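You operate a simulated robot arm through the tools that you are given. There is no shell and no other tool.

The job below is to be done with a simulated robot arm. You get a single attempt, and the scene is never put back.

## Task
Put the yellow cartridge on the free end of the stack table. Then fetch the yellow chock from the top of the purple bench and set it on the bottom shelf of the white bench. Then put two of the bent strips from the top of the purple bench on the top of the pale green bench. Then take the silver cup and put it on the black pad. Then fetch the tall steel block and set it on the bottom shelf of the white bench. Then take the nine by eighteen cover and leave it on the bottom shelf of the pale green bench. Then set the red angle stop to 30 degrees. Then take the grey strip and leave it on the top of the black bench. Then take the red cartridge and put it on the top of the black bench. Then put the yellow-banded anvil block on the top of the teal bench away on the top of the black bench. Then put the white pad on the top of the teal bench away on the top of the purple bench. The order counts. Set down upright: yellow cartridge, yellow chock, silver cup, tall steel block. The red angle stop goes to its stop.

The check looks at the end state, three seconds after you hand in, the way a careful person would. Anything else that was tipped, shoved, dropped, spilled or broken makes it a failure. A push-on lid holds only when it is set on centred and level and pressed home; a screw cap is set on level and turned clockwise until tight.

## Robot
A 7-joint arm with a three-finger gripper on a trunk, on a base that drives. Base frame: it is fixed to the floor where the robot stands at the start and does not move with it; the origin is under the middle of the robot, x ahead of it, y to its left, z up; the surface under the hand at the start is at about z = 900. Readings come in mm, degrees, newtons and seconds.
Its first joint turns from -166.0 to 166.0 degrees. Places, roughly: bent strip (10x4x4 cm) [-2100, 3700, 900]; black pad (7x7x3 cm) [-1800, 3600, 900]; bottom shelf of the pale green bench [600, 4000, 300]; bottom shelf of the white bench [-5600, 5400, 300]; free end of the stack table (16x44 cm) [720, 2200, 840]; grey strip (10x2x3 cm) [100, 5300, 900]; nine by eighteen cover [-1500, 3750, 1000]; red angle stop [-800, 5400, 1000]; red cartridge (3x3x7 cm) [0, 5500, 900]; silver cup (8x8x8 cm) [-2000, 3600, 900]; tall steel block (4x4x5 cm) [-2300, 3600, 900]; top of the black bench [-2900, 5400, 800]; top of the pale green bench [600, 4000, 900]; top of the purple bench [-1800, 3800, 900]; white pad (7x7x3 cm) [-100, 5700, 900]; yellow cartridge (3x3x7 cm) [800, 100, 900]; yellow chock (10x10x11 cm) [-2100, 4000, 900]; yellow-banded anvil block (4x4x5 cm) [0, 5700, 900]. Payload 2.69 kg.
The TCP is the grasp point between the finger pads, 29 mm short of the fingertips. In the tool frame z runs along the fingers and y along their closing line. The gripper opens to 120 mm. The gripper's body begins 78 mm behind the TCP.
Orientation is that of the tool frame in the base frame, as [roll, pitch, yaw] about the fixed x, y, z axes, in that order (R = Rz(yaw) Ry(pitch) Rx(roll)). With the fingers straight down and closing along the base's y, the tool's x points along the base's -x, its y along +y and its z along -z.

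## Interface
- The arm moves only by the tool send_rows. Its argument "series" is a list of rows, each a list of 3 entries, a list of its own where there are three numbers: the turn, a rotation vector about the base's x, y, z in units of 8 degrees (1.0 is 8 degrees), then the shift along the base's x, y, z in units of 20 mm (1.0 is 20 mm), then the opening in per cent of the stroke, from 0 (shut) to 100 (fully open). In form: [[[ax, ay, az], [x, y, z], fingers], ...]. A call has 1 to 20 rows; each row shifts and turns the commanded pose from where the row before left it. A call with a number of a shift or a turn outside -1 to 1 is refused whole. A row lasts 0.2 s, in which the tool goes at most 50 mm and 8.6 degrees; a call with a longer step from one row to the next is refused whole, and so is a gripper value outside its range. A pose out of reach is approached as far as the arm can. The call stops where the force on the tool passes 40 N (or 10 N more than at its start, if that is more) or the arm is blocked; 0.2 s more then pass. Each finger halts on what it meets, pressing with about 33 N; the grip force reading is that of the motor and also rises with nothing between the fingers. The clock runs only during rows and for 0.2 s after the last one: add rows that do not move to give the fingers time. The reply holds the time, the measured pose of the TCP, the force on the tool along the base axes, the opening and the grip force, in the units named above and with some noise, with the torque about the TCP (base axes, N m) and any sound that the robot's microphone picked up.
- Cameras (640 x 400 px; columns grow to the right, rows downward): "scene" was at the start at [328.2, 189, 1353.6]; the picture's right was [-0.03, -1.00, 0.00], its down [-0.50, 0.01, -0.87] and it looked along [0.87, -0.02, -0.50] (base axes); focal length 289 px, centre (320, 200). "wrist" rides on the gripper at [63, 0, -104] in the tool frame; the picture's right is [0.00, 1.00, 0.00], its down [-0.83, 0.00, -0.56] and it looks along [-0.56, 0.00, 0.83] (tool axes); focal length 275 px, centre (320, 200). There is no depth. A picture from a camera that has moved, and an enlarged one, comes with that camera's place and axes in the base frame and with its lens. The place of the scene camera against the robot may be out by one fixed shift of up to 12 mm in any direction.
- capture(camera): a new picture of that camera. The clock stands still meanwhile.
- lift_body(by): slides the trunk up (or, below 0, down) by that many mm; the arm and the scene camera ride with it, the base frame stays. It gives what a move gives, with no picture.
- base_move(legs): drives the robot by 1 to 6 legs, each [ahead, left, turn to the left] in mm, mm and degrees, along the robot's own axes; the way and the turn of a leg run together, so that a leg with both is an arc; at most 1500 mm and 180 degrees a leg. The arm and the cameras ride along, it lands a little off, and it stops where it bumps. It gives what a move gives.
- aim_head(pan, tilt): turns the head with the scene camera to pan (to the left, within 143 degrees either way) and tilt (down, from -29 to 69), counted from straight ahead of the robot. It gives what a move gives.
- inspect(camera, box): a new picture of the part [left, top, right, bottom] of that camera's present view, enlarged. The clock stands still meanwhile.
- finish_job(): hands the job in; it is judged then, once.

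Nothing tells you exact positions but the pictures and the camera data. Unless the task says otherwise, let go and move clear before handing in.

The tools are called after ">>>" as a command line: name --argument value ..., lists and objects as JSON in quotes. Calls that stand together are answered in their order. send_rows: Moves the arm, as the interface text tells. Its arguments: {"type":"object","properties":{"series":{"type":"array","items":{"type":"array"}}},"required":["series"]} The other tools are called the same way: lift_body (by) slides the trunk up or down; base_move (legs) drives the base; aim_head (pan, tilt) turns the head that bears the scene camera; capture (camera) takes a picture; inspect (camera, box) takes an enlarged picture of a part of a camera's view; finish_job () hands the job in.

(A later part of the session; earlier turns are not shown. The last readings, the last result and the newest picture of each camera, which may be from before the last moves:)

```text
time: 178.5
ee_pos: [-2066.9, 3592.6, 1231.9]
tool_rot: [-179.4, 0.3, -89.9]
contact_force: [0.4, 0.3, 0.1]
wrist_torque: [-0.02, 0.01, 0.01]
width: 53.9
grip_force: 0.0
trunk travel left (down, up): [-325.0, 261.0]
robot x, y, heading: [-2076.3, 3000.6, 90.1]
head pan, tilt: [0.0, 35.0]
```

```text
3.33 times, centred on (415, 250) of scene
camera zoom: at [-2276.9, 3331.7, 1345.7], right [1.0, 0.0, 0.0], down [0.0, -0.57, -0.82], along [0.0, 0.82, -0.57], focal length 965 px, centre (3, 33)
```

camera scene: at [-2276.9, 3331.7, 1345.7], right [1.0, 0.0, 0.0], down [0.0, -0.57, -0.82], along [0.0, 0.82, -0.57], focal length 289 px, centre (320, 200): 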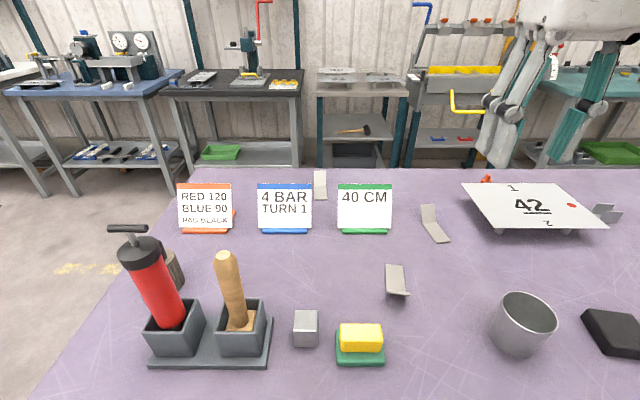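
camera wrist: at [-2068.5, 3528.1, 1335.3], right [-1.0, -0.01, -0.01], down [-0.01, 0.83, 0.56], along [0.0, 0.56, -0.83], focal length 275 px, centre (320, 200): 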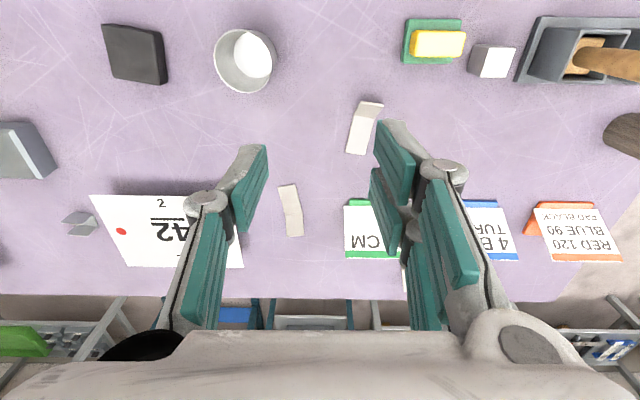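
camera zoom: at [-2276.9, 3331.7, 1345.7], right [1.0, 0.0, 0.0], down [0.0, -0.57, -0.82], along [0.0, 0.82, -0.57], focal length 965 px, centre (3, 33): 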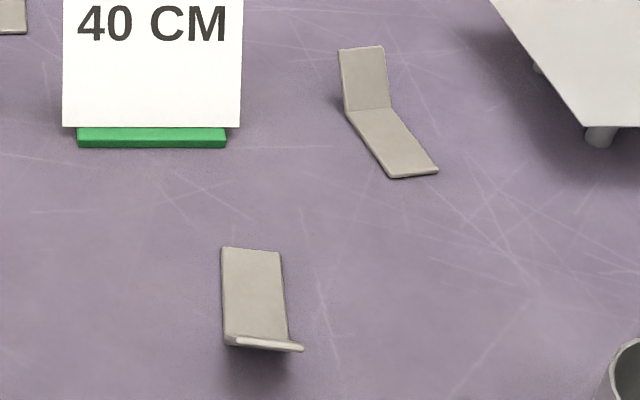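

Strip C, flat with a raised tab, is at about [-2142, 3649], yaw about -11 degrees. Strip B is near [-2018, 3857]. I'll go for C first and grip it across the raised tab.

>>> send_rows --series '[[[0, 0, -0.69], [-0.75, 0.6, -0.5], 50], [[0, 0, -0.69], [-0.75, 0.6, -1], 50], [[0, 0, 0], [-0.75, 0.6, -1], 50], [[0, 0, 0], [-0.75, 0.5, -1], 50], [[0, 0, 0], [-0.75, 0.5, -1], 50], [[0, 0, 0], [0, 0, -1], 50], [[0, 0, 0], [0, 0, -1], 50], [[0, 0, 0], [0, 0, -1], 50], [[0, 0, 0], [0, 0, -1], 50], [[0, 0, 0], [0, 0, -1], 50], [[0, 0, 0], [0, 0, -1], 50], [[0, 0, 0], [0, 0, -1], 50]]'

>>> capture --camera "wrist"

>>> inspect --camera "scene" --box '[340, 190, 468, 310]'

```text
time: 181.1
ee_pos: [-2142.7, 3648.7, 1002.8]
tool_rot: [-179.4, 0.4, -100.9]
contact_force: [-0.3, -1.1, 0.0]
wrist_torque: [0.01, -0.03, -0.01]
width: 60.3
grip_force: 0.2
trunk travel left (down, up): [-325.0, 261.0]
robot x, y, heading: [-2079.7, 2998.4, 90.1]
head pan, tilt: [0.0, 35.0]
```

```text
taken
camera wrist: at [-2155.9, 3585.4, 1104.8], right [-0.98, 0.18, -0.01], down [0.15, 0.81, 0.56], along [0.11, 0.55, -0.83], focal length 275 px, centre (320, 200)
```

wrist: 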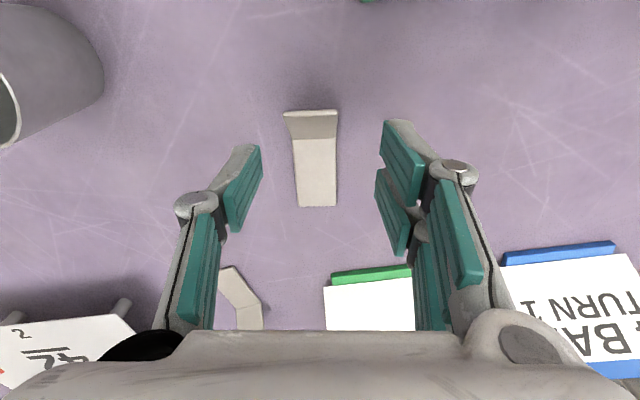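

```text
3.33 times, centred on (404, 250) of scene
camera zoom: at [-2276.9, 3331.6, 1345.7], right [1.0, 0.0, 0.0], down [0.0, -0.57, -0.82], along [0.0, 0.82, -0.57], focal length 965 px, centre (40, 33)
```

zoom: 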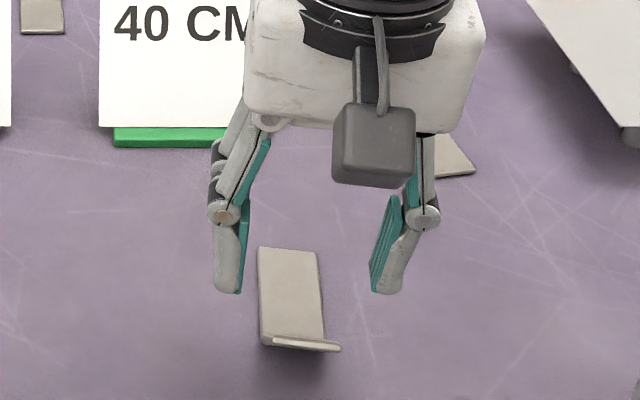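

>>> inspect --camera "wrist" --box '[260, 90, 372, 220]'

```text
3.08 times, centred on (316, 155) of wrist
camera zoom: at [-2155.9, 3585.4, 1104.8], right [-0.98, 0.18, -0.01], down [0.15, 0.81, 0.56], along [0.11, 0.55, -0.83], focal length 847 px, centre (332, 338)
```

zoom: 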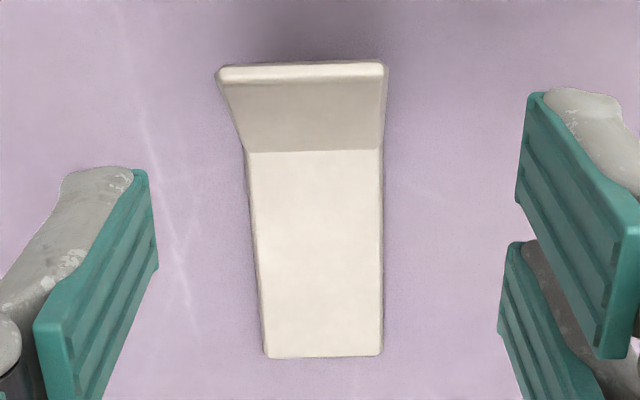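

>>> send_rows --series '[[[0, 0, 0], [0.25, 0.05, -0.9], 50], [[0, 0, 0], [0, 0, -0.9], 50], [[0, 0, 0], [0, 0, -0.9], 50], [[0, 0, 0], [0, 0, -0.75], 50], [[0, 0, 0], [0, 0, 0], 50], [[0, 0, 0], [0, 0, 0], 25], [[0, 0, 0], [0, 0, 0], 0], [[0, 0, 0], [0, 0, 0], 0], [[0, 0, 0], [0, 0, 0], 0]]'

>>> capture --camera "wrist"

```text
time: 183.1
ee_pos: [-2137.4, 3649.5, 933.5]
tool_rot: [-179.4, 0.3, -101.0]
contact_force: [0.5, 0.4, 0.3]
wrist_torque: [-0.04, 0.0, 0.01]
width: 34.3
grip_force: 32.9
trunk travel left (down, up): [-325.0, 261.0]
robot x, y, heading: [-2078.6, 2998.3, 90.3]
head pan, tilt: [0.0, 35.0]
```

```text
taken
camera wrist: at [-2151.1, 3586.3, 1036.3], right [-0.98, 0.18, -0.01], down [0.15, 0.81, 0.56], along [0.11, 0.55, -0.83], focal length 275 px, centre (320, 200)
```

wrist: 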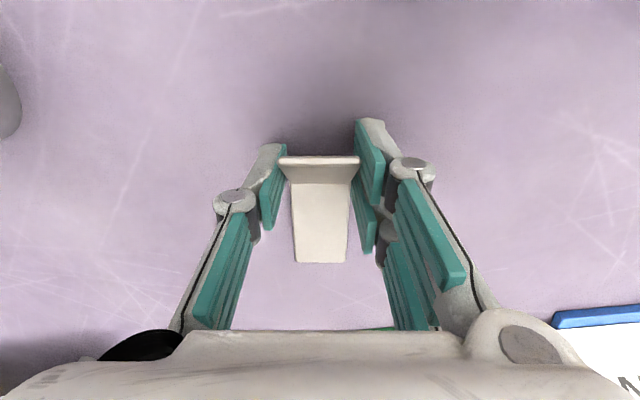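

>>> send_rows --series '[[[0, 0, 0], [0, 0, 0.5], 0], [[0, 0, 0], [0, 0, 1], 0], [[0, 0, 0], [0, 0, 1], 0], [[0, 0, 0], [0, 0, 1], 0], [[0, 0, 0], [0, 0, 1], 0], [[0, 0, 0], [0, 0, 1], 0], [[0, 0, 0], [0, 0, 1], 0], [[0, 0, 0], [0.5, -0.4, 1], 0], [[0, 0, 0], [0.5, -0.4, 1], 0], [[0, 0, 0], [0.5, -0.4, 1], 0], [[0, 0, 0], [0.5, -0.4, 1], 0], [[0, 0, 0], [0.5, -0.4, 1], 0], [[0, 0, 0], [0.5, -0.4, 1], 0], [[0, 0, 0], [0.5, -0.4, 1], 0]]'

>>> capture --camera "wrist"

>>> aim_head --pan -80 --tilt 25

>>> capture --camera "scene"

```text
time: 186.1
ee_pos: [-2067.4, 3593.6, 1202.3]
tool_rot: [-179.3, 0.3, -100.9]
contact_force: [-1.2, 0.1, -0.9]
wrist_torque: [-0.06, 0.0, 0.02]
width: 34.3
grip_force: 32.8
trunk travel left (down, up): [-325.0, 261.0]
robot x, y, heading: [-2079.0, 2995.0, 90.0]
head pan, tilt: [0.0, 35.0]
```

```text
taken
camera wrist: at [-2080.7, 3530.0, 1305.9], right [-0.98, 0.18, -0.01], down [0.15, 0.81, 0.56], along [0.11, 0.55, -0.83], focal length 275 px, centre (320, 200)
```

wrist: 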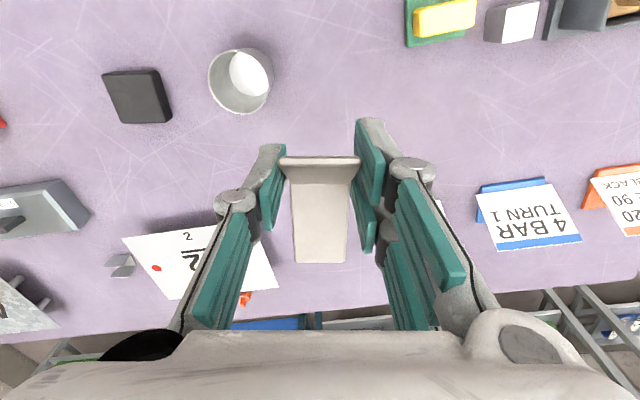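

```text
time: 187.6
ee_pos: [-2067.2, 3592.1, 1203.4]
tool_rot: [-179.5, 0.5, -100.9]
contact_force: [-1.0, -0.6, -1.5]
wrist_torque: [-0.04, 0.01, -0.01]
width: 34.1
grip_force: 33.2
trunk travel left (down, up): [-325.0, 261.0]
robot x, y, heading: [-2078.0, 2999.7, 89.9]
head pan, tilt: [-80.0, 25.0]
```

```text
taken
camera scene: at [-2186.0, 3260.0, 1361.4], right [0.18, -0.98, 0.0], down [-0.42, -0.07, -0.91], along [0.89, 0.16, -0.42], focal length 289 px, centre (320, 200)
```

scene: 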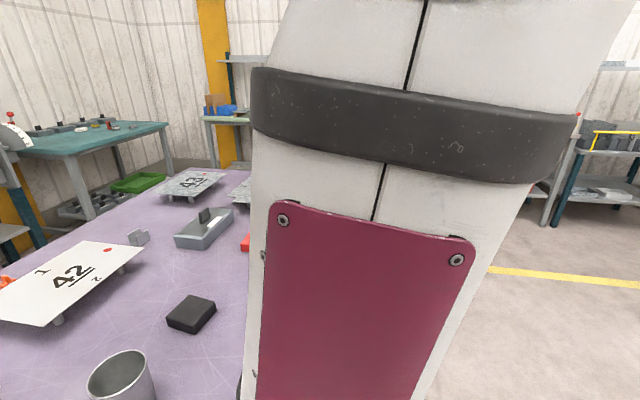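

>>> base_move --legs '[[-150, 0, 0], [0, -850, 0], [0, -780, 0], [0, 0, -90], [0, 1100, 0]]'

>>> aim_head --pan 0 --tilt 30

>>> capture --camera "scene"

```text
time: 205.9
ee_pos: [144.2, 3936.6, 1203.8]
tool_rot: [-179.4, 0.4, 168.8]
contact_force: [-0.7, 0.2, -1.2]
wrist_torque: [0.01, 0.0, 0.04]
width: 34.0
grip_force: 32.9
trunk travel left (down, up): [-325.0, 261.0]
robot x, y, heading: [-452.7, 3951.6, -0.1]
head pan, tilt: [-80.0, 25.0]
```

```text
time: 207.4
ee_pos: [144.7, 3937.2, 1203.6]
tool_rot: [-179.4, 0.3, 168.8]
contact_force: [-0.6, -0.2, -1.5]
wrist_torque: [-0.02, 0.02, 0.01]
width: 34.2
grip_force: 32.4
trunk travel left (down, up): [-325.0, 261.0]
robot x, y, heading: [-449.9, 3950.0, 0.1]
head pan, tilt: [0.0, 30.0]
```

```text
taken
camera scene: at [-121.4, 4141.6, 1353.4], right [0.0, -1.0, 0.0], down [-0.5, 0.0, -0.87], along [0.87, 0.0, -0.5], focal length 289 px, centre (320, 200)
```

scene: 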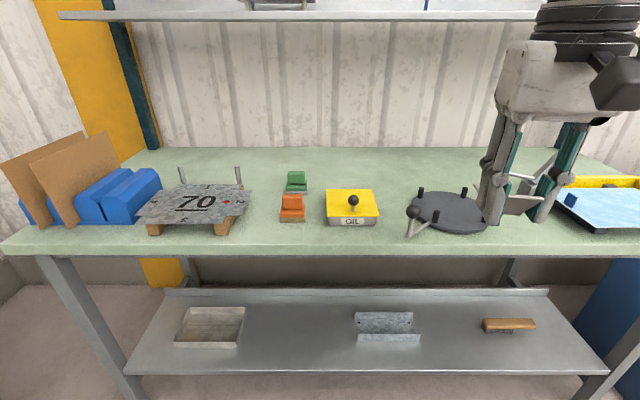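

The green bench top has free space behind the OIL box. I'll drive in and set the strip at about [800, 4000].

>>> base_move --legs '[[430, 0, 0]]'

>>> capture --camera "scene"

>>> capture --camera "wrist"

```text
time: 210.1
ee_pos: [575.8, 3938.7, 1202.9]
tool_rot: [-179.5, 0.5, 168.9]
contact_force: [0.2, 0.4, 0.0]
wrist_torque: [-0.01, 0.0, -0.02]
width: 34.0
grip_force: 33.1
trunk travel left (down, up): [-325.0, 261.0]
robot x, y, heading: [-20.2, 3950.8, -0.2]
head pan, tilt: [0.0, 30.0]
```

```text
taken
camera scene: at [309.4, 4142.3, 1353.4], right [0.0, -1.0, 0.0], down [-0.5, 0.0, -0.87], along [0.87, 0.0, -0.5], focal length 289 px, centre (320, 200)
```

scene: 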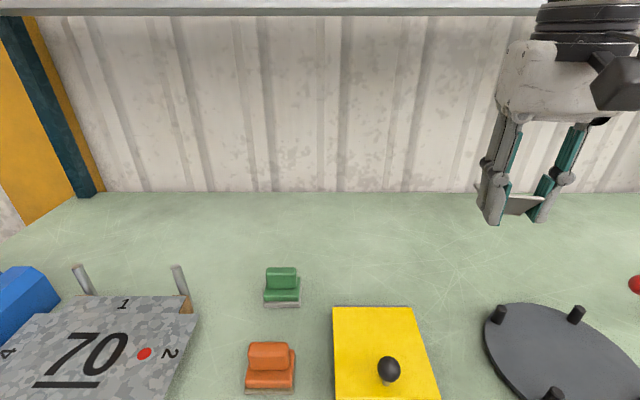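

```text
taken
camera wrist: at [513.1, 3950.6, 1305.7], right [0.19, 0.98, -0.01], down [0.81, -0.15, 0.56], along [0.55, -0.11, -0.83], focal length 275 px, centre (320, 200)
```

wrist: 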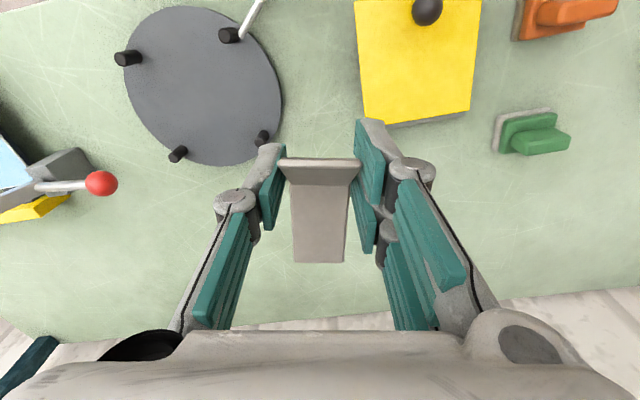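

>>> send_rows --series '[[[0, 0, 0], [0.93, 0.3, 0], 0], [[0, 0, 0], [0.93, 0.3, -0.3], 0], [[0, 0, 0], [0.93, 0.3, -0.5], 0], [[0, 0, 0], [0.93, 0.3, -0.5], 0], [[0, 0, 0], [0.93, 0.3, -0.5], 0], [[0, 0, 0], [0.93, 0.3, -0.5], 0], [[0, 0, 0], [0.93, 0.3, -0.5], 0], [[0, 0, 0], [0.93, 0.3, -0.5], 0], [[0, 0, 0], [0.93, 0.3, -0.5], 0], [[0, 0, 0], [0.93, 0.3, -0.5], 0], [[0, 0, 0], [0.93, 0.3, -0.5], 0], [[0, 0, 0], [0.93, 0.3, -0.5], 0], [[0, 0, 0], [0, 0, -1], 0], [[0, 0, 0], [0, 0, -1], 0], [[0, 0, 0], [0, 0, -1], 0], [[0, 0, 0], [0, 0, -1], 0], [[0, 0, 0], [0, 0, -1], 0], [[0, 0, 0], [0, 0, -1], 0]]'

>>> capture --camera "scene"

>>> capture --camera "wrist"

```text
time: 213.9
ee_pos: [800.5, 4009.7, 976.9]
tool_rot: [-179.5, 0.4, 169.1]
contact_force: [0.3, 0.2, -1.1]
wrist_torque: [0.0, 0.01, -0.03]
width: 34.1
grip_force: 32.8
trunk travel left (down, up): [-325.0, 261.0]
robot x, y, heading: [-17.9, 3955.0, -0.3]
head pan, tilt: [0.0, 30.0]
```

```text
taken
camera scene: at [309.3, 4142.3, 1353.5], right [0.0, -1.0, 0.0], down [-0.5, 0.0, -0.87], along [0.87, 0.0, -0.5], focal length 289 px, centre (320, 200)
```

scene: 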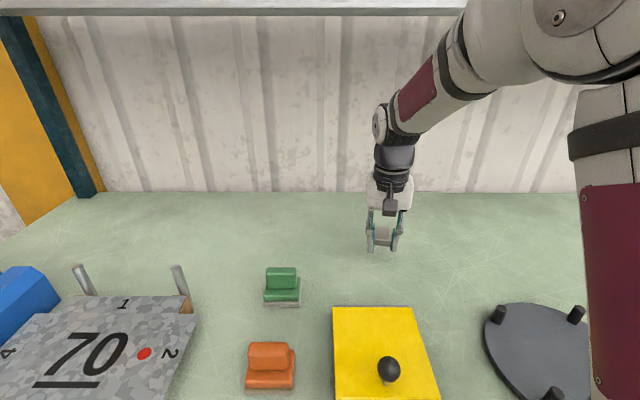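

```text
taken
camera wrist: at [736.7, 4022.5, 1079.5], right [0.19, 0.98, -0.01], down [0.81, -0.15, 0.56], along [0.55, -0.11, -0.83], focal length 275 px, centre (320, 200)
```

wrist: 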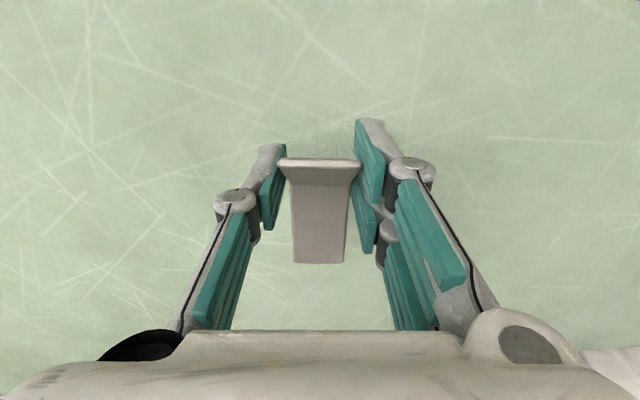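

>>> send_rows --series '[[[0, 0, 0], [0, 0, -1], 0], [[0, 0, 0], [0, 0, -0.5], 0], [[0, 0, 0], [0, 0, -0.25], 0], [[0, 0, 0], [0, 0, -0.15], 0], [[0, 0, 0], [0, 0, -0.1], 0], [[0, 0, 0], [0, 0, 0], 0]]'

```text
time: 215.3
ee_pos: [800.0, 4009.9, 936.6]
tool_rot: [-179.4, 0.4, 169.0]
contact_force: [-0.8, 0.7, 0.1]
wrist_torque: [-0.04, 0.03, -0.02]
width: 34.2
grip_force: 32.9
trunk travel left (down, up): [-325.0, 261.0]
robot x, y, heading: [-18.3, 3949.9, 0.1]
head pan, tilt: [0.0, 30.0]
```

>>> send_rows --series '[[[0, 0, 0], [0, 0, -0.08], 0], [[0, 0, 0], [0, 0, -0.07], 0], [[0, 0, 0], [0, 0, 0], 0]]'

>>> inspect --camera "scene" --box '[340, 200, 430, 290]'

```text
time: 216.1
ee_pos: [798.2, 4010.2, 934.0]
tool_rot: [-179.4, 0.5, 169.0]
contact_force: [0.0, 0.3, -1.4]
wrist_torque: [-0.02, 0.03, 0.01]
width: 34.2
grip_force: 33.4
trunk travel left (down, up): [-325.0, 261.0]
robot x, y, heading: [-16.7, 3952.3, -0.1]
head pan, tilt: [0.0, 30.0]
```

```text
4.44 times, centred on (385, 245) of scene
camera zoom: at [309.4, 4142.3, 1353.4], right [0.0, -1.0, 0.0], down [-0.5, 0.0, -0.87], along [0.87, 0.0, -0.5], focal length 1286 px, centre (31, 0)
```

zoom: 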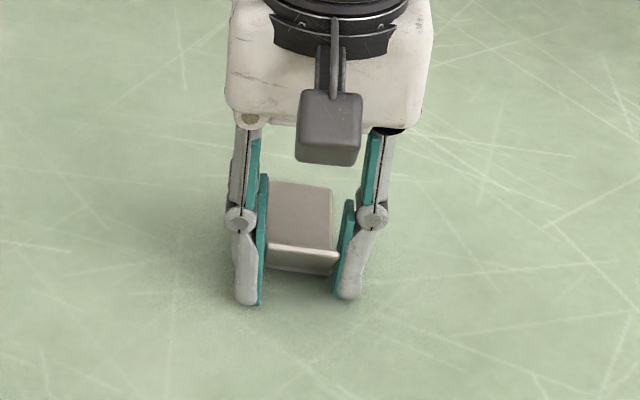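

>>> send_rows --series '[[[0, 0, 0], [0, 0, -0.07], 0], [[0, 0, 0], [0, 0, 0], 0], [[0, 0, 0], [0, 0, 0], 32], [[0, 0, 0], [0, 0, 0], 45], [[0, 0, 0], [0, 0, 0], 50], [[0, 0, 0], [0, 0, 0.5], 50], [[0, 0, 0], [0, 0, 1], 50], [[0, 0, 0], [0, 0, 1], 50], [[0, 0, 0], [0, 0, 1], 50], [[0, 0, 0], [0, 0, 1], 50], [[0, 0, 0], [0, 0, 1], 50], [[0, 0, 0], [-0.9, -0.3, 1], 50], [[0, 0, 0], [-0.9, -0.3, 1], 50], [[0, 0, 0], [-0.9, -0.3, 1], 50], [[0, 0, 0], [-0.9, -0.3, 1], 50], [[0, 0, 0], [-0.9, -0.3, 1], 50], [[0, 0, 0], [-0.9, -0.3, 1], 50], [[0, 0, 0], [-0.9, -0.3, 0.5], 50], [[0, 0, 0], [-0.9, -0.3, 0.5], 50], [[0, 0, 0], [-0.9, -0.3, 0.5], 50]]'

>>> capture --camera "scene"

>>> capture --camera "wrist"

```text
time: 220.3
ee_pos: [638.6, 3956.3, 1192.1]
tool_rot: [-179.4, 0.4, 169.0]
contact_force: [0.9, 0.3, 0.1]
wrist_torque: [-0.01, 0.04, 0.0]
width: 59.9
grip_force: 0.2
trunk travel left (down, up): [-325.0, 261.0]
robot x, y, heading: [-18.4, 3947.4, -0.0]
head pan, tilt: [0.0, 30.0]
```

```text
taken
camera scene: at [309.7, 4142.3, 1353.3], right [0.0, -1.0, 0.0], down [-0.5, 0.0, -0.87], along [0.87, 0.0, -0.5], focal length 289 px, centre (320, 200)
```

scene: 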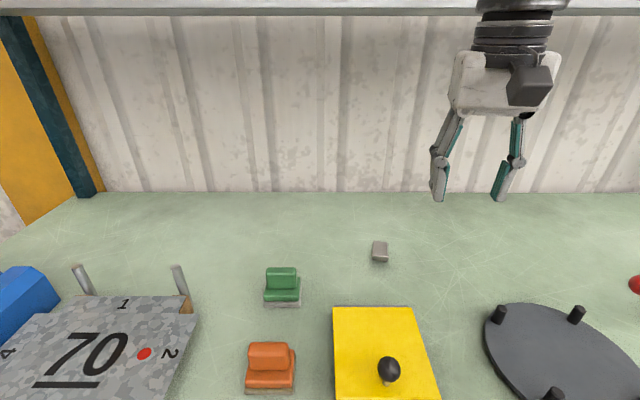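

```text
taken
camera wrist: at [574.7, 3969.4, 1295.2], right [0.19, 0.98, -0.01], down [0.81, -0.15, 0.56], along [0.55, -0.11, -0.83], focal length 275 px, centre (320, 200)
```

wrist: 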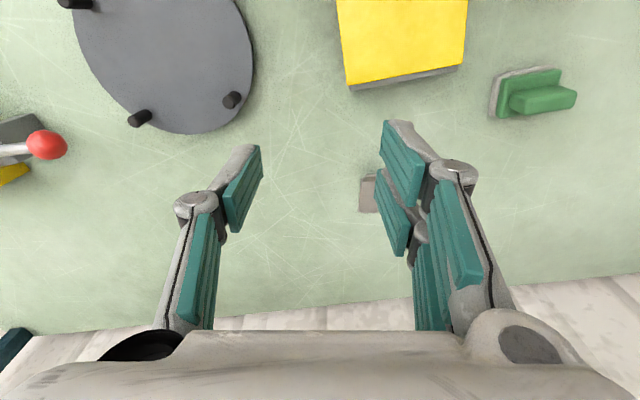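

Strip 1 lies on the green bench. Going back for strip B.

>>> base_move --legs '[[-430, 0, 0], [0, -1100, 0], [0, 0, 90], [0, 800, 0], [0, 820, 0]]'

>>> base_move --legs '[[150, 0, 0]]'

>>> aim_head --pan 0 --tilt 35

>>> capture --camera "scene"

>>> capture --camera "wrist"

```text
time: 239.8
ee_pos: [-2067.1, 3516.5, 1192.2]
tool_rot: [-179.4, 0.4, -101.6]
contact_force: [-0.6, 0.6, 0.0]
wrist_torque: [0.01, -0.02, 0.0]
width: 59.9
grip_force: 0.0
trunk travel left (down, up): [-325.0, 261.0]
robot x, y, heading: [-2067.8, 2859.2, 89.6]
head pan, tilt: [0.0, 30.0]
```

```text
time: 241.2
ee_pos: [-2067.0, 3666.0, 1192.5]
tool_rot: [-179.4, 0.4, -101.5]
contact_force: [-0.2, -0.1, -0.4]
wrist_torque: [-0.02, -0.02, -0.02]
width: 60.0
grip_force: 0.0
trunk travel left (down, up): [-325.0, 261.0]
robot x, y, heading: [-2070.9, 3012.1, 89.7]
head pan, tilt: [0.0, 30.0]
```

```text
time: 241.8
ee_pos: [-2067.0, 3666.1, 1192.4]
tool_rot: [-179.4, 0.4, -101.6]
contact_force: [-0.7, 0.1, 0.0]
wrist_torque: [0.01, 0.03, 0.01]
width: 60.1
grip_force: 0.1
trunk travel left (down, up): [-325.0, 261.0]
robot x, y, heading: [-2064.6, 3008.3, 89.9]
head pan, tilt: [0.0, 35.0]
```

```text
taken
camera scene: at [-2261.1, 3346.0, 1345.7], right [1.0, -0.01, 0.0], down [0.0, -0.57, -0.82], along [0.01, 0.82, -0.57], focal length 289 px, centre (320, 200)
```

scene: 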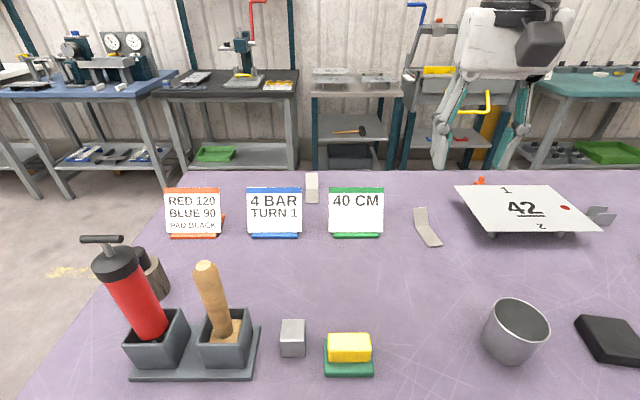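

```text
taken
camera wrist: at [-2081.2, 3604.1, 1295.3], right [-0.98, 0.19, -0.01], down [0.16, 0.81, 0.56], along [0.12, 0.55, -0.83], focal length 275 px, centre (320, 200)
```

wrist: 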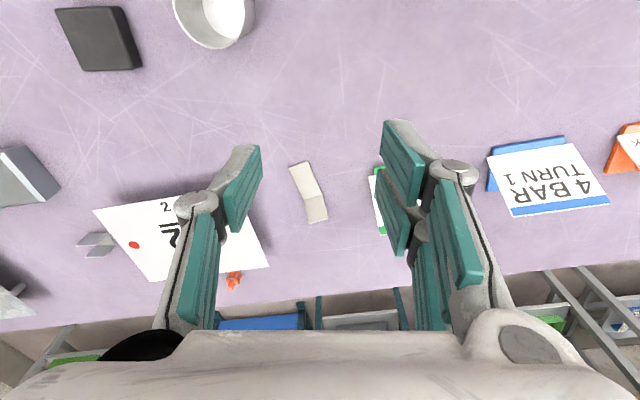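

>>> send_rows --series '[[[0, 0, 0.82], [0.21, 0.92, -0.3], 50], [[0, 0, 0.82], [0.21, 0.92, -0.3], 50], [[0, 0, 0.82], [0.21, 0.92, -0.3], 50], [[0, 0, 0], [0.21, 0.92, -0.3], 50], [[0, 0, 0], [0.21, 0.92, -0.3], 50], [[0, 0, 0], [0.21, 0.92, -0.3], 50], [[0, 0, 0], [0.21, 0.92, -0.5], 50], [[0, 0, 0], [0.21, 0.92, -0.5], 50], [[0, 0, 0], [0.21, 0.92, -1], 50], [[0, 0, 0], [0.21, 0.92, -1], 50], [[0, 0, 0], [0.21, 0.92, -1], 50], [[0, 0, 0], [0, 0, -1], 50], [[0, 0, 0], [0, 0, -1], 50], [[0, 0, 0], [0, 0, -1], 50]]'

>>> capture --camera "wrist"

>>> inspect --camera "wrist" --box '[260, 60, 380, 200]'

>>> inspect --camera "scene" --box '[340, 140, 500, 260]'

```text
time: 244.8
ee_pos: [-2023.3, 3868.5, 1016.6]
tool_rot: [-179.4, 0.5, -81.8]
contact_force: [-1.4, -0.5, -0.5]
wrist_torque: [0.01, -0.02, 0.04]
width: 60.2
grip_force: 0.0
trunk travel left (down, up): [-325.0, 261.0]
robot x, y, heading: [-2066.0, 3008.3, 89.4]
head pan, tilt: [0.0, 35.0]
```

```text
taken
camera wrist: at [-2013.7, 3805.5, 1119.0], right [-0.99, -0.15, -0.01], down [-0.13, 0.82, 0.56], along [-0.07, 0.56, -0.83], focal length 275 px, centre (320, 200)
```

wrist: 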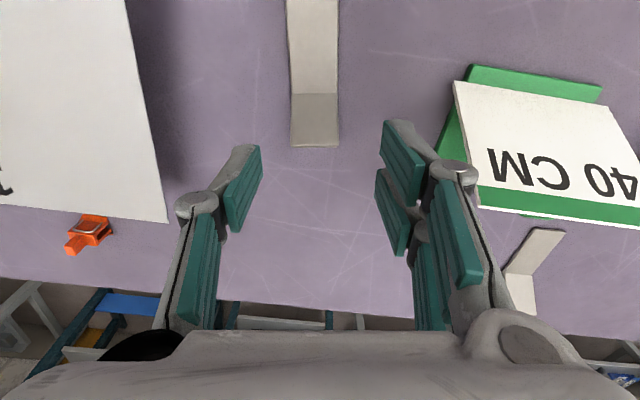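

```text
2.86 times, centred on (320, 130) of wrist
camera zoom: at [-2013.7, 3805.5, 1119.0], right [-0.99, -0.15, -0.01], down [-0.13, 0.82, 0.56], along [-0.07, 0.56, -0.83], focal length 786 px, centre (320, 400)
```

zoom: 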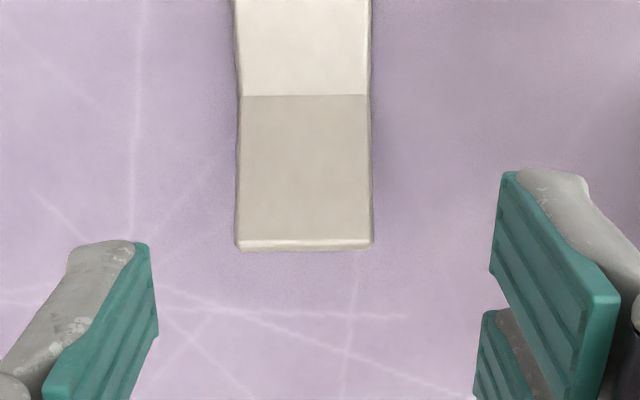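

```text
3.33 times, centred on (420, 200) of scene
camera zoom: at [-2261.1, 3345.9, 1345.7], right [1.0, -0.01, 0.0], down [0.0, -0.57, -0.82], along [0.01, 0.82, -0.57], focal length 965 px, centre (-13, 200)
```

zoom: 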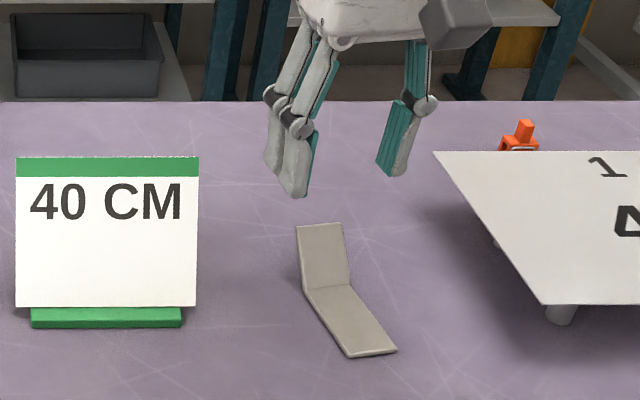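

>>> send_rows --series '[[[0, 0, 0], [0.2, 0.1, -1], 50], [[0, 0, 0], [0, 0, -1], 50], [[0, 0, 0], [0, 0, -1], 50], [[0, 0, 0], [0, 0, -0.8], 50], [[0, 0, 0], [0, 0, -0.33], 50], [[0, 0, 0], [0, 0, 0], 25], [[0, 0, 0], [0, 0, 0], 0], [[0, 0, 0], [0, 0, 0], 0], [[0, 0, 0], [0, 0, 0], 0]]'

>>> capture --camera "wrist"

```text
time: 246.8
ee_pos: [-2017.5, 3870.8, 933.6]
tool_rot: [-179.4, 0.4, -81.7]
contact_force: [-0.2, 0.5, 0.1]
wrist_torque: [0.02, 0.0, 0.03]
width: 33.9
grip_force: 32.7
trunk travel left (down, up): [-325.0, 261.0]
robot x, y, heading: [-2065.4, 3011.0, 89.9]
head pan, tilt: [0.0, 35.0]
```

```text
taken
camera wrist: at [-2009.1, 3807.7, 1037.1], right [-0.99, -0.15, -0.01], down [-0.13, 0.82, 0.56], along [-0.07, 0.56, -0.83], focal length 275 px, centre (320, 200)
```

wrist: 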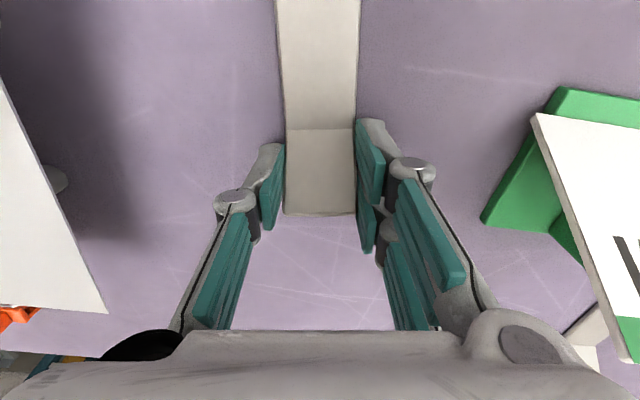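

>>> send_rows --series '[[[0, 0, 0], [0, 0, 0.5], 0], [[0, 0, 0], [0, 0, 1], 0], [[0, 0, 0], [0, 0, 1], 0], [[0, 0, 0], [0, 0, 1], 0], [[0, 0, 0], [0, 0, 1], 0], [[0, 0, 0], [0, 0, 1], 0], [[0, 0, 0], [0, 0, 1], 0], [[0, 0, 0], [0, 0, 1], 0], [[0, 0, 0], [-0.2, -1, 1], 0], [[0, 0, 0], [-0.2, -1, 1], 0], [[0, 0, 0], [-0.2, -1, 1], 0], [[0, 0, 0], [-0.2, -1, 1], 0], [[0, 0, 0], [-0.2, -1, 1], 0], [[0, 0, 0], [-0.2, -1, 0.8], 0], [[0, 0, 0], [-0.2, -1, 0], 0], [[0, 0, 0], [-0.2, -1, 0], 0], [[0, 0, 0], [-0.2, -1, 0], 0], [[0, 0, 0], [-0.2, -1, 0], 0], [[0, 0, 0], [-0.2, -1, 0], 0], [[0, 0, 0], [-0.2, -1, 0], 0]]'

>>> capture --camera "wrist"

>>> base_move --legs '[[-160, 0, 0], [0, -850, 0], [0, -780, 0], [0, 0, -90], [0, 1100, 0]]'

>>> base_move --legs '[[430, 0, 0]]'

>>> aim_head --pan 0 --tilt 30

>>> capture --camera "scene"

>>> capture --camera "wrist"

```text
time: 251.1
ee_pos: [-2065.0, 3632.9, 1199.0]
tool_rot: [-179.4, 0.5, -81.8]
contact_force: [-0.7, 1.2, -1.3]
wrist_torque: [0.0, -0.01, 0.02]
width: 34.1
grip_force: 32.7
trunk travel left (down, up): [-325.0, 261.0]
robot x, y, heading: [-2067.5, 3013.0, 89.6]
head pan, tilt: [0.0, 35.0]
```

```text
taken
camera wrist: at [-2057.5, 3568.8, 1302.3], right [-0.99, -0.15, -0.01], down [-0.13, 0.82, 0.56], along [-0.07, 0.56, -0.83], focal length 275 px, centre (320, 200)
```

wrist: 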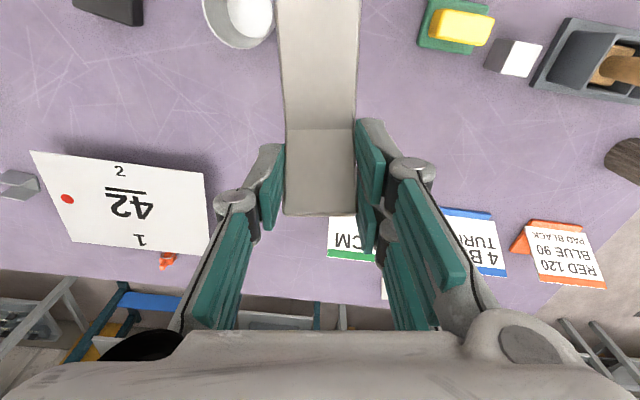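

```text
time: 269.5
ee_pos: [210.1, 3918.2, 1199.2]
tool_rot: [-179.4, 0.4, -172.2]
contact_force: [-0.1, 1.2, -1.3]
wrist_torque: [-0.02, 0.0, 0.0]
width: 34.1
grip_force: 32.9
trunk travel left (down, up): [-325.0, 261.0]
robot x, y, heading: [-417.2, 3924.8, -0.7]
head pan, tilt: [0.0, 35.0]
```

```text
time: 272.1
ee_pos: [636.5, 3913.9, 1199.3]
tool_rot: [-179.4, 0.4, -172.0]
contact_force: [0.2, 0.1, -0.5]
wrist_torque: [-0.01, 0.0, 0.02]
width: 34.0
grip_force: 32.9
trunk travel left (down, up): [-325.0, 261.0]
robot x, y, heading: [11.9, 3919.3, -0.5]
head pan, tilt: [0.0, 35.0]
```

```text
time: 272.7
ee_pos: [636.8, 3915.0, 1200.0]
tool_rot: [-179.4, 0.4, -171.9]
contact_force: [-0.5, -0.7, -0.7]
wrist_torque: [0.02, -0.03, 0.01]
width: 34.1
grip_force: 32.9
trunk travel left (down, up): [-325.0, 261.0]
robot x, y, heading: [13.6, 3916.0, -0.7]
head pan, tilt: [0.0, 30.0]
```

```text
taken
camera scene: at [344.5, 4106.0, 1353.4], right [-0.01, -1.0, 0.0], down [-0.5, 0.01, -0.87], along [0.87, -0.01, -0.5], focal length 289 px, centre (320, 200)
```

scene: 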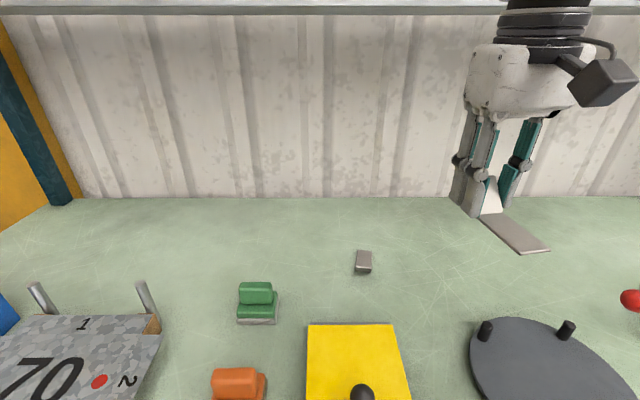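

```text
taken
camera wrist: at [572.2, 3906.5, 1302.4], right [-0.14, 0.99, -0.01], down [0.82, 0.12, 0.56], along [0.56, 0.07, -0.83], focal length 275 px, centre (320, 200)
```

wrist: 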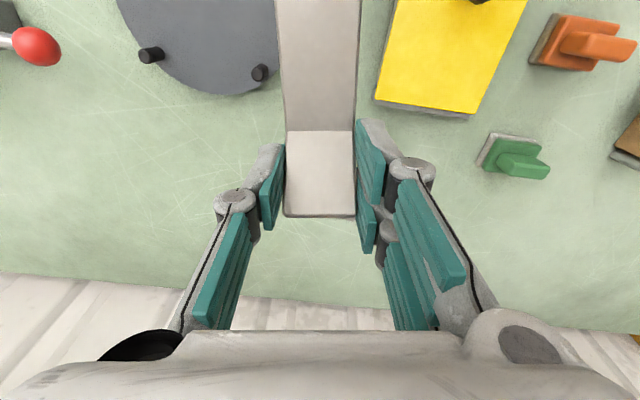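

>>> send_rows --series '[[[0, 0, 0], [0.97, -0.1, 0], 0], [[0, 0, 0], [0.97, -0.1, -0.3], 0], [[0, 0, 0], [0.97, -0.1, -0.5], 0], [[0, 0, 0], [0.97, -0.1, -0.5], 0], [[0, 0, 0], [0.97, -0.1, -0.5], 0], [[0, 0, 0], [0.97, -0.1, -0.5], 0], [[0, 0, 0], [0.97, -0.1, -0.5], 0], [[0, 0, 0], [0.97, -0.1, -0.5], 0], [[0, 0, 0], [0.97, -0.1, -0.5], 0], [[0, 0, 0], [0.97, -0.1, -0.5], 0], [[0, 0, 0], [0.97, -0.1, -0.5], 0], [[0, 0, 0], [0, 0, -1], 0], [[0, 0, 0], [0, 0, -1], 0], [[0, 0, 0], [0, 0, -1], 0], [[0, 0, 0], [0, 0, -1], 0], [[0, 0, 0], [0, 0, -1], 0], [[0, 0, 0], [0, 0, -1], 0], [[0, 0, 0], [0, 0, -1], 0], [[0, 0, 0], [0, 0, -0.7], 0], [[0, 0, 0], [0, 0, 0], 0]]'

>>> capture --camera "scene"

```text
time: 276.9
ee_pos: [850.7, 3893.4, 948.9]
tool_rot: [-179.5, 0.4, -172.0]
contact_force: [0.3, 0.9, -0.3]
wrist_torque: [-0.03, -0.03, 0.02]
width: 34.1
grip_force: 32.6
trunk travel left (down, up): [-325.0, 261.0]
robot x, y, heading: [17.8, 3917.4, -0.6]
head pan, tilt: [0.0, 30.0]
```

```text
taken
camera scene: at [344.5, 4106.0, 1353.4], right [-0.01, -1.0, 0.0], down [-0.5, 0.01, -0.87], along [0.87, -0.01, -0.5], focal length 289 px, centre (320, 200)
```

scene: 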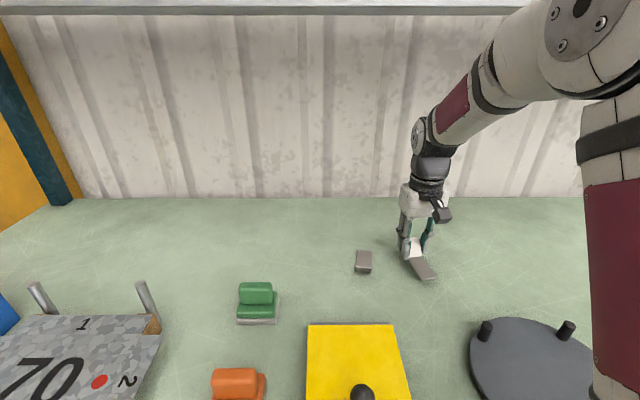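

>>> send_rows --series '[[[0, 0, 0], [0, 0, -0.35], 0], [[0, 0, 0], [0, 0, -0.2], 0], [[0, 0, 0], [0, 0, -0.15], 0], [[0, 0, 0], [0, 0, -0.1], 0], [[0, 0, 0], [0, 0, 0], 0]]'

>>> inspect --camera "scene" --box '[340, 190, 470, 300]'

```text
time: 278.1
ee_pos: [849.9, 3893.6, 933.4]
tool_rot: [-179.5, 0.5, -172.1]
contact_force: [-0.7, -0.2, 2.9]
wrist_torque: [-0.04, 0.13, -0.01]
width: 34.1
grip_force: 33.3
trunk travel left (down, up): [-325.0, 261.0]
robot x, y, heading: [14.3, 3918.7, -0.7]
head pan, tilt: [0.0, 30.0]
```

```text
3.64 times, centred on (405, 245) of scene
camera zoom: at [344.4, 4106.0, 1353.5], right [-0.01, -1.0, 0.0], down [-0.5, 0.01, -0.87], along [0.87, -0.01, -0.5], focal length 1052 px, centre (11, 36)
```

zoom: 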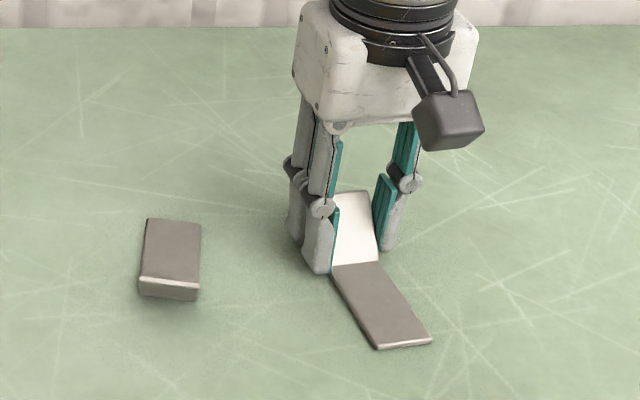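

Touching lightly. I'll release and retreat.

>>> send_rows --series '[[[0, 0, 0], [0, 0, 0], 32], [[0, 0, 0], [0, 0, 0], 45], [[0, 0, 0], [0, 0, 0], 50], [[0, 0, 0], [0, 0, 0.5], 50], [[0, 0, 0], [0, 0, 1], 50], [[0, 0, 0], [0, 0, 1], 50], [[0, 0, 0], [0, 0, 1], 50], [[0, 0, 0], [0, 0, 1], 50], [[0, 0, 0], [0, 0, 1], 50], [[0, 0, 0], [-1, 0, 1], 50], [[0, 0, 0], [-1, 0, 1], 50], [[0, 0, 0], [-1, 0, 1], 50], [[0, 0, 0], [-1, 0, 1], 50], [[0, 0, 0], [-1, 0, 1], 50], [[0, 0, 0], [-1, 0, 1], 50], [[0, 0, 0], [-1, 0, 1], 50], [[0, 0, 0], [-1, 0, 0.5], 50], [[0, 0, 0], [-1, 0, 0.5], 50], [[0, 0, 0], [-1, 0, 0.5], 50], [[0, 0, -1], [-1, 0, 0], 50]]'

>>> capture --camera "scene"

```text
time: 282.3
ee_pos: [630.1, 3892.9, 1212.6]
tool_rot: [-179.4, 0.3, 179.9]
contact_force: [0.6, 0.2, -0.3]
wrist_torque: [-0.02, 0.01, 0.0]
width: 60.0
grip_force: 0.0
trunk travel left (down, up): [-325.0, 261.0]
robot x, y, heading: [12.6, 3915.8, -0.6]
head pan, tilt: [0.0, 30.0]
```

```text
taken
camera scene: at [344.7, 4106.0, 1353.4], right [-0.01, -1.0, 0.0], down [-0.5, 0.01, -0.87], along [0.87, -0.01, -0.5], focal length 289 px, centre (320, 200)
```

scene: 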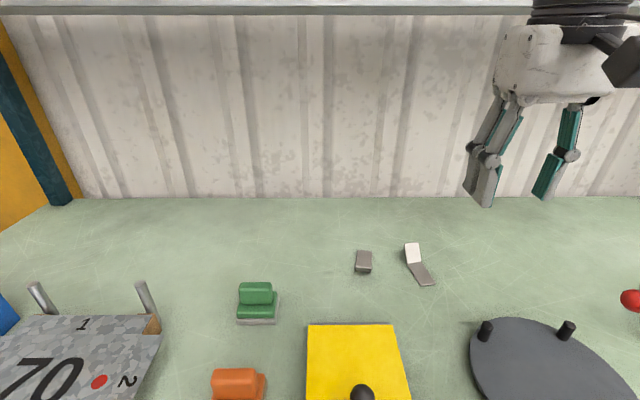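

Both strips are on the green bench. Next is the silver cup onto the black pad, so back to the purple bench.

>>> base_move --legs '[[-440, 0, 0.6], [0, -1070, 0], [0, 0, 90], [0, 730, 0], [0, 730, 0]]'

>>> base_move --legs '[[130, 0, 0]]'

>>> aim_head --pan 0 --tilt 40

>>> capture --camera "scene"

>>> capture --camera "wrist"

```text
time: 301.1
ee_pos: [-1874.4, 3433.8, 1212.7]
tool_rot: [-179.4, 0.5, -88.4]
contact_force: [-0.1, -0.9, 0.0]
wrist_torque: [0.03, -0.02, -0.01]
width: 60.1
grip_force: 0.1
trunk travel left (down, up): [-325.0, 261.0]
robot x, y, heading: [-1879.2, 2816.4, 90.7]
head pan, tilt: [0.0, 30.0]
```

```text
time: 302.4
ee_pos: [-1875.0, 3567.0, 1213.4]
tool_rot: [-179.4, 0.4, -88.3]
contact_force: [-0.3, -1.0, -0.2]
wrist_torque: [0.0, 0.0, -0.03]
width: 59.9
grip_force: 0.2
trunk travel left (down, up): [-325.0, 261.0]
robot x, y, heading: [-1884.9, 2951.2, 90.8]
head pan, tilt: [0.0, 30.0]
```

```text
time: 303.2
ee_pos: [-1876.0, 3565.0, 1213.3]
tool_rot: [-179.4, 0.4, -88.3]
contact_force: [0.3, -0.2, -0.2]
wrist_torque: [-0.02, 0.0, 0.0]
width: 60.0
grip_force: 0.0
trunk travel left (down, up): [-325.0, 261.0]
robot x, y, heading: [-1884.9, 2947.4, 90.9]
head pan, tilt: [0.0, 40.0]
```

```text
taken
camera scene: at [-2087.0, 3278.2, 1338.1], right [1.0, 0.02, 0.0], down [0.01, -0.64, -0.77], along [-0.01, 0.77, -0.64], focal length 289 px, centre (320, 200)
```

scene: 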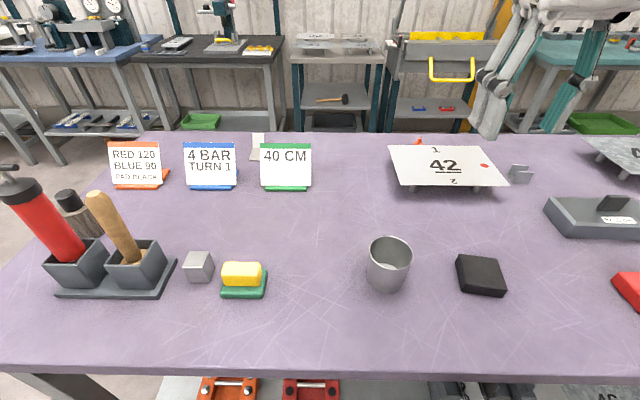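

```text
taken
camera wrist: at [-1875.2, 3501.9, 1316.5], right [-1.0, -0.03, -0.01], down [-0.03, 0.83, 0.56], along [-0.01, 0.56, -0.83], focal length 275 px, centre (320, 200)
```

wrist: 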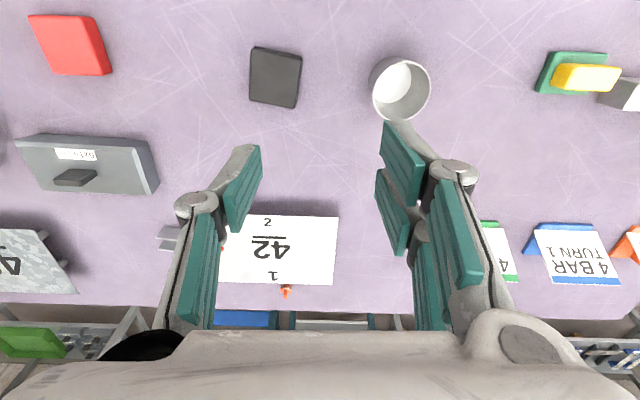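

>>> inspect --camera "wrist" --box '[230, 30, 450, 140]'

>>> inspect --camera "scene" --box '[350, 220, 520, 310]'

```text
2.91 times, centred on (340, 85) of wrist
camera zoom: at [-1875.2, 3501.9, 1316.5], right [-1.0, -0.03, -0.01], down [-0.03, 0.83, 0.56], along [-0.01, 0.56, -0.83], focal length 801 px, centre (262, 534)
```

zoom: 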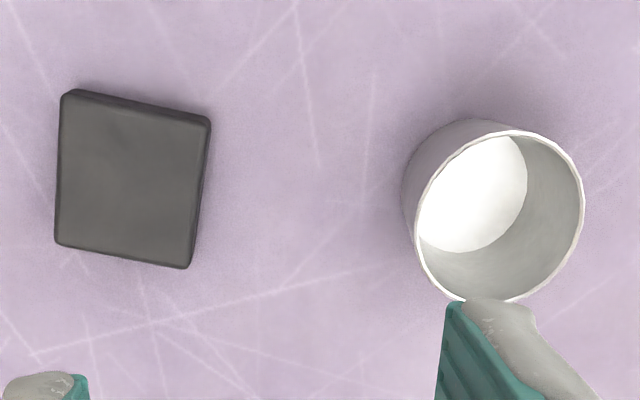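

```text
3.76 times, centred on (435, 265) of scene
camera zoom: at [-2087.0, 3278.2, 1338.1], right [1.0, 0.02, 0.0], down [0.01, -0.64, -0.77], along [-0.01, 0.77, -0.64], focal length 1089 px, centre (-113, -45)
```

zoom: 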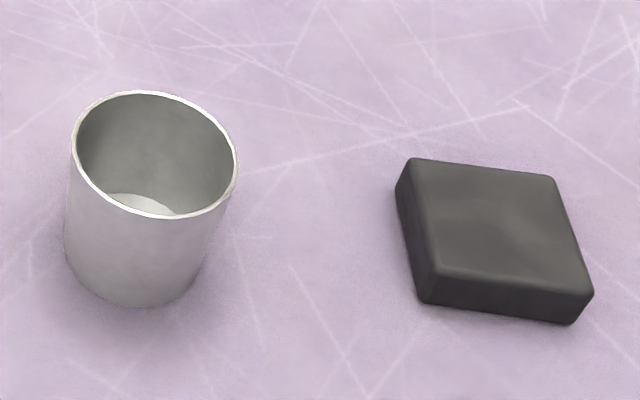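

>>> send_rows --series '[[[0, 0, 0], [-0.95, 0.1, 0], 100], [[0, 0, 0], [-0.95, 0.1, -0.5], 100], [[0, 0, 0], [-0.95, 0.1, -1], 100], [[0, 0, 0], [-0.95, 0.1, -1], 100], [[0, 0, 0], [-0.9, 0.1, -1], 100], [[0, 0, 0], [0, 0, -1], 100], [[0, 0, 0], [0, 0, -1], 100], [[0, 0, 0], [0, 0, -1], 100], [[0, 0, 0], [0, 0, -1], 100], [[0, 0, 0], [0, 0, 0], 100]]'

>>> capture --camera "wrist"

>>> capture --camera "scene"

```text
time: 305.4
ee_pos: [-1969.4, 3575.7, 1064.1]
tool_rot: [-179.4, 0.4, -88.4]
contact_force: [0.1, 0.4, 0.4]
wrist_torque: [-0.04, -0.05, 0.01]
width: 120.1
grip_force: 0.1
trunk travel left (down, up): [-325.0, 261.0]
robot x, y, heading: [-1883.1, 2953.7, 90.9]
head pan, tilt: [0.0, 40.0]
```

```text
taken
camera wrist: at [-1969.0, 3511.8, 1166.3], right [-1.0, -0.03, -0.01], down [-0.03, 0.83, 0.56], along [-0.01, 0.56, -0.83], focal length 275 px, centre (320, 200)
```

wrist: 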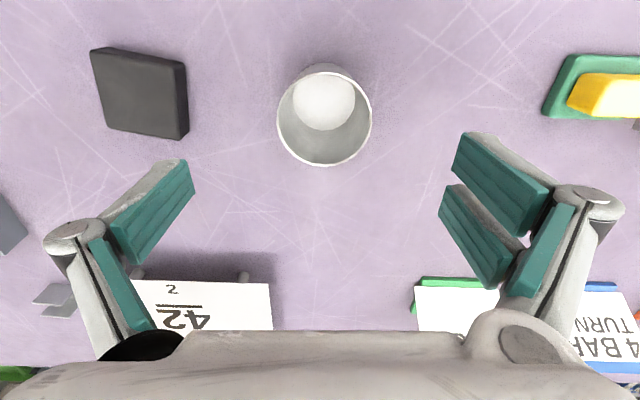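

```text
taken
camera scene: at [-2087.0, 3278.2, 1338.1], right [1.0, 0.02, 0.0], down [0.01, -0.64, -0.77], along [-0.01, 0.77, -0.64], focal length 289 px, centre (320, 200)
```

scene: 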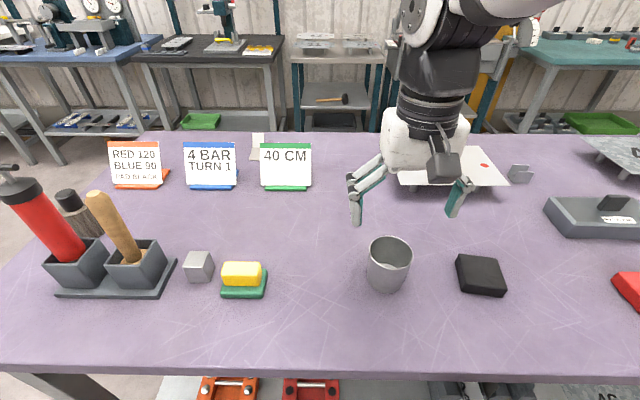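

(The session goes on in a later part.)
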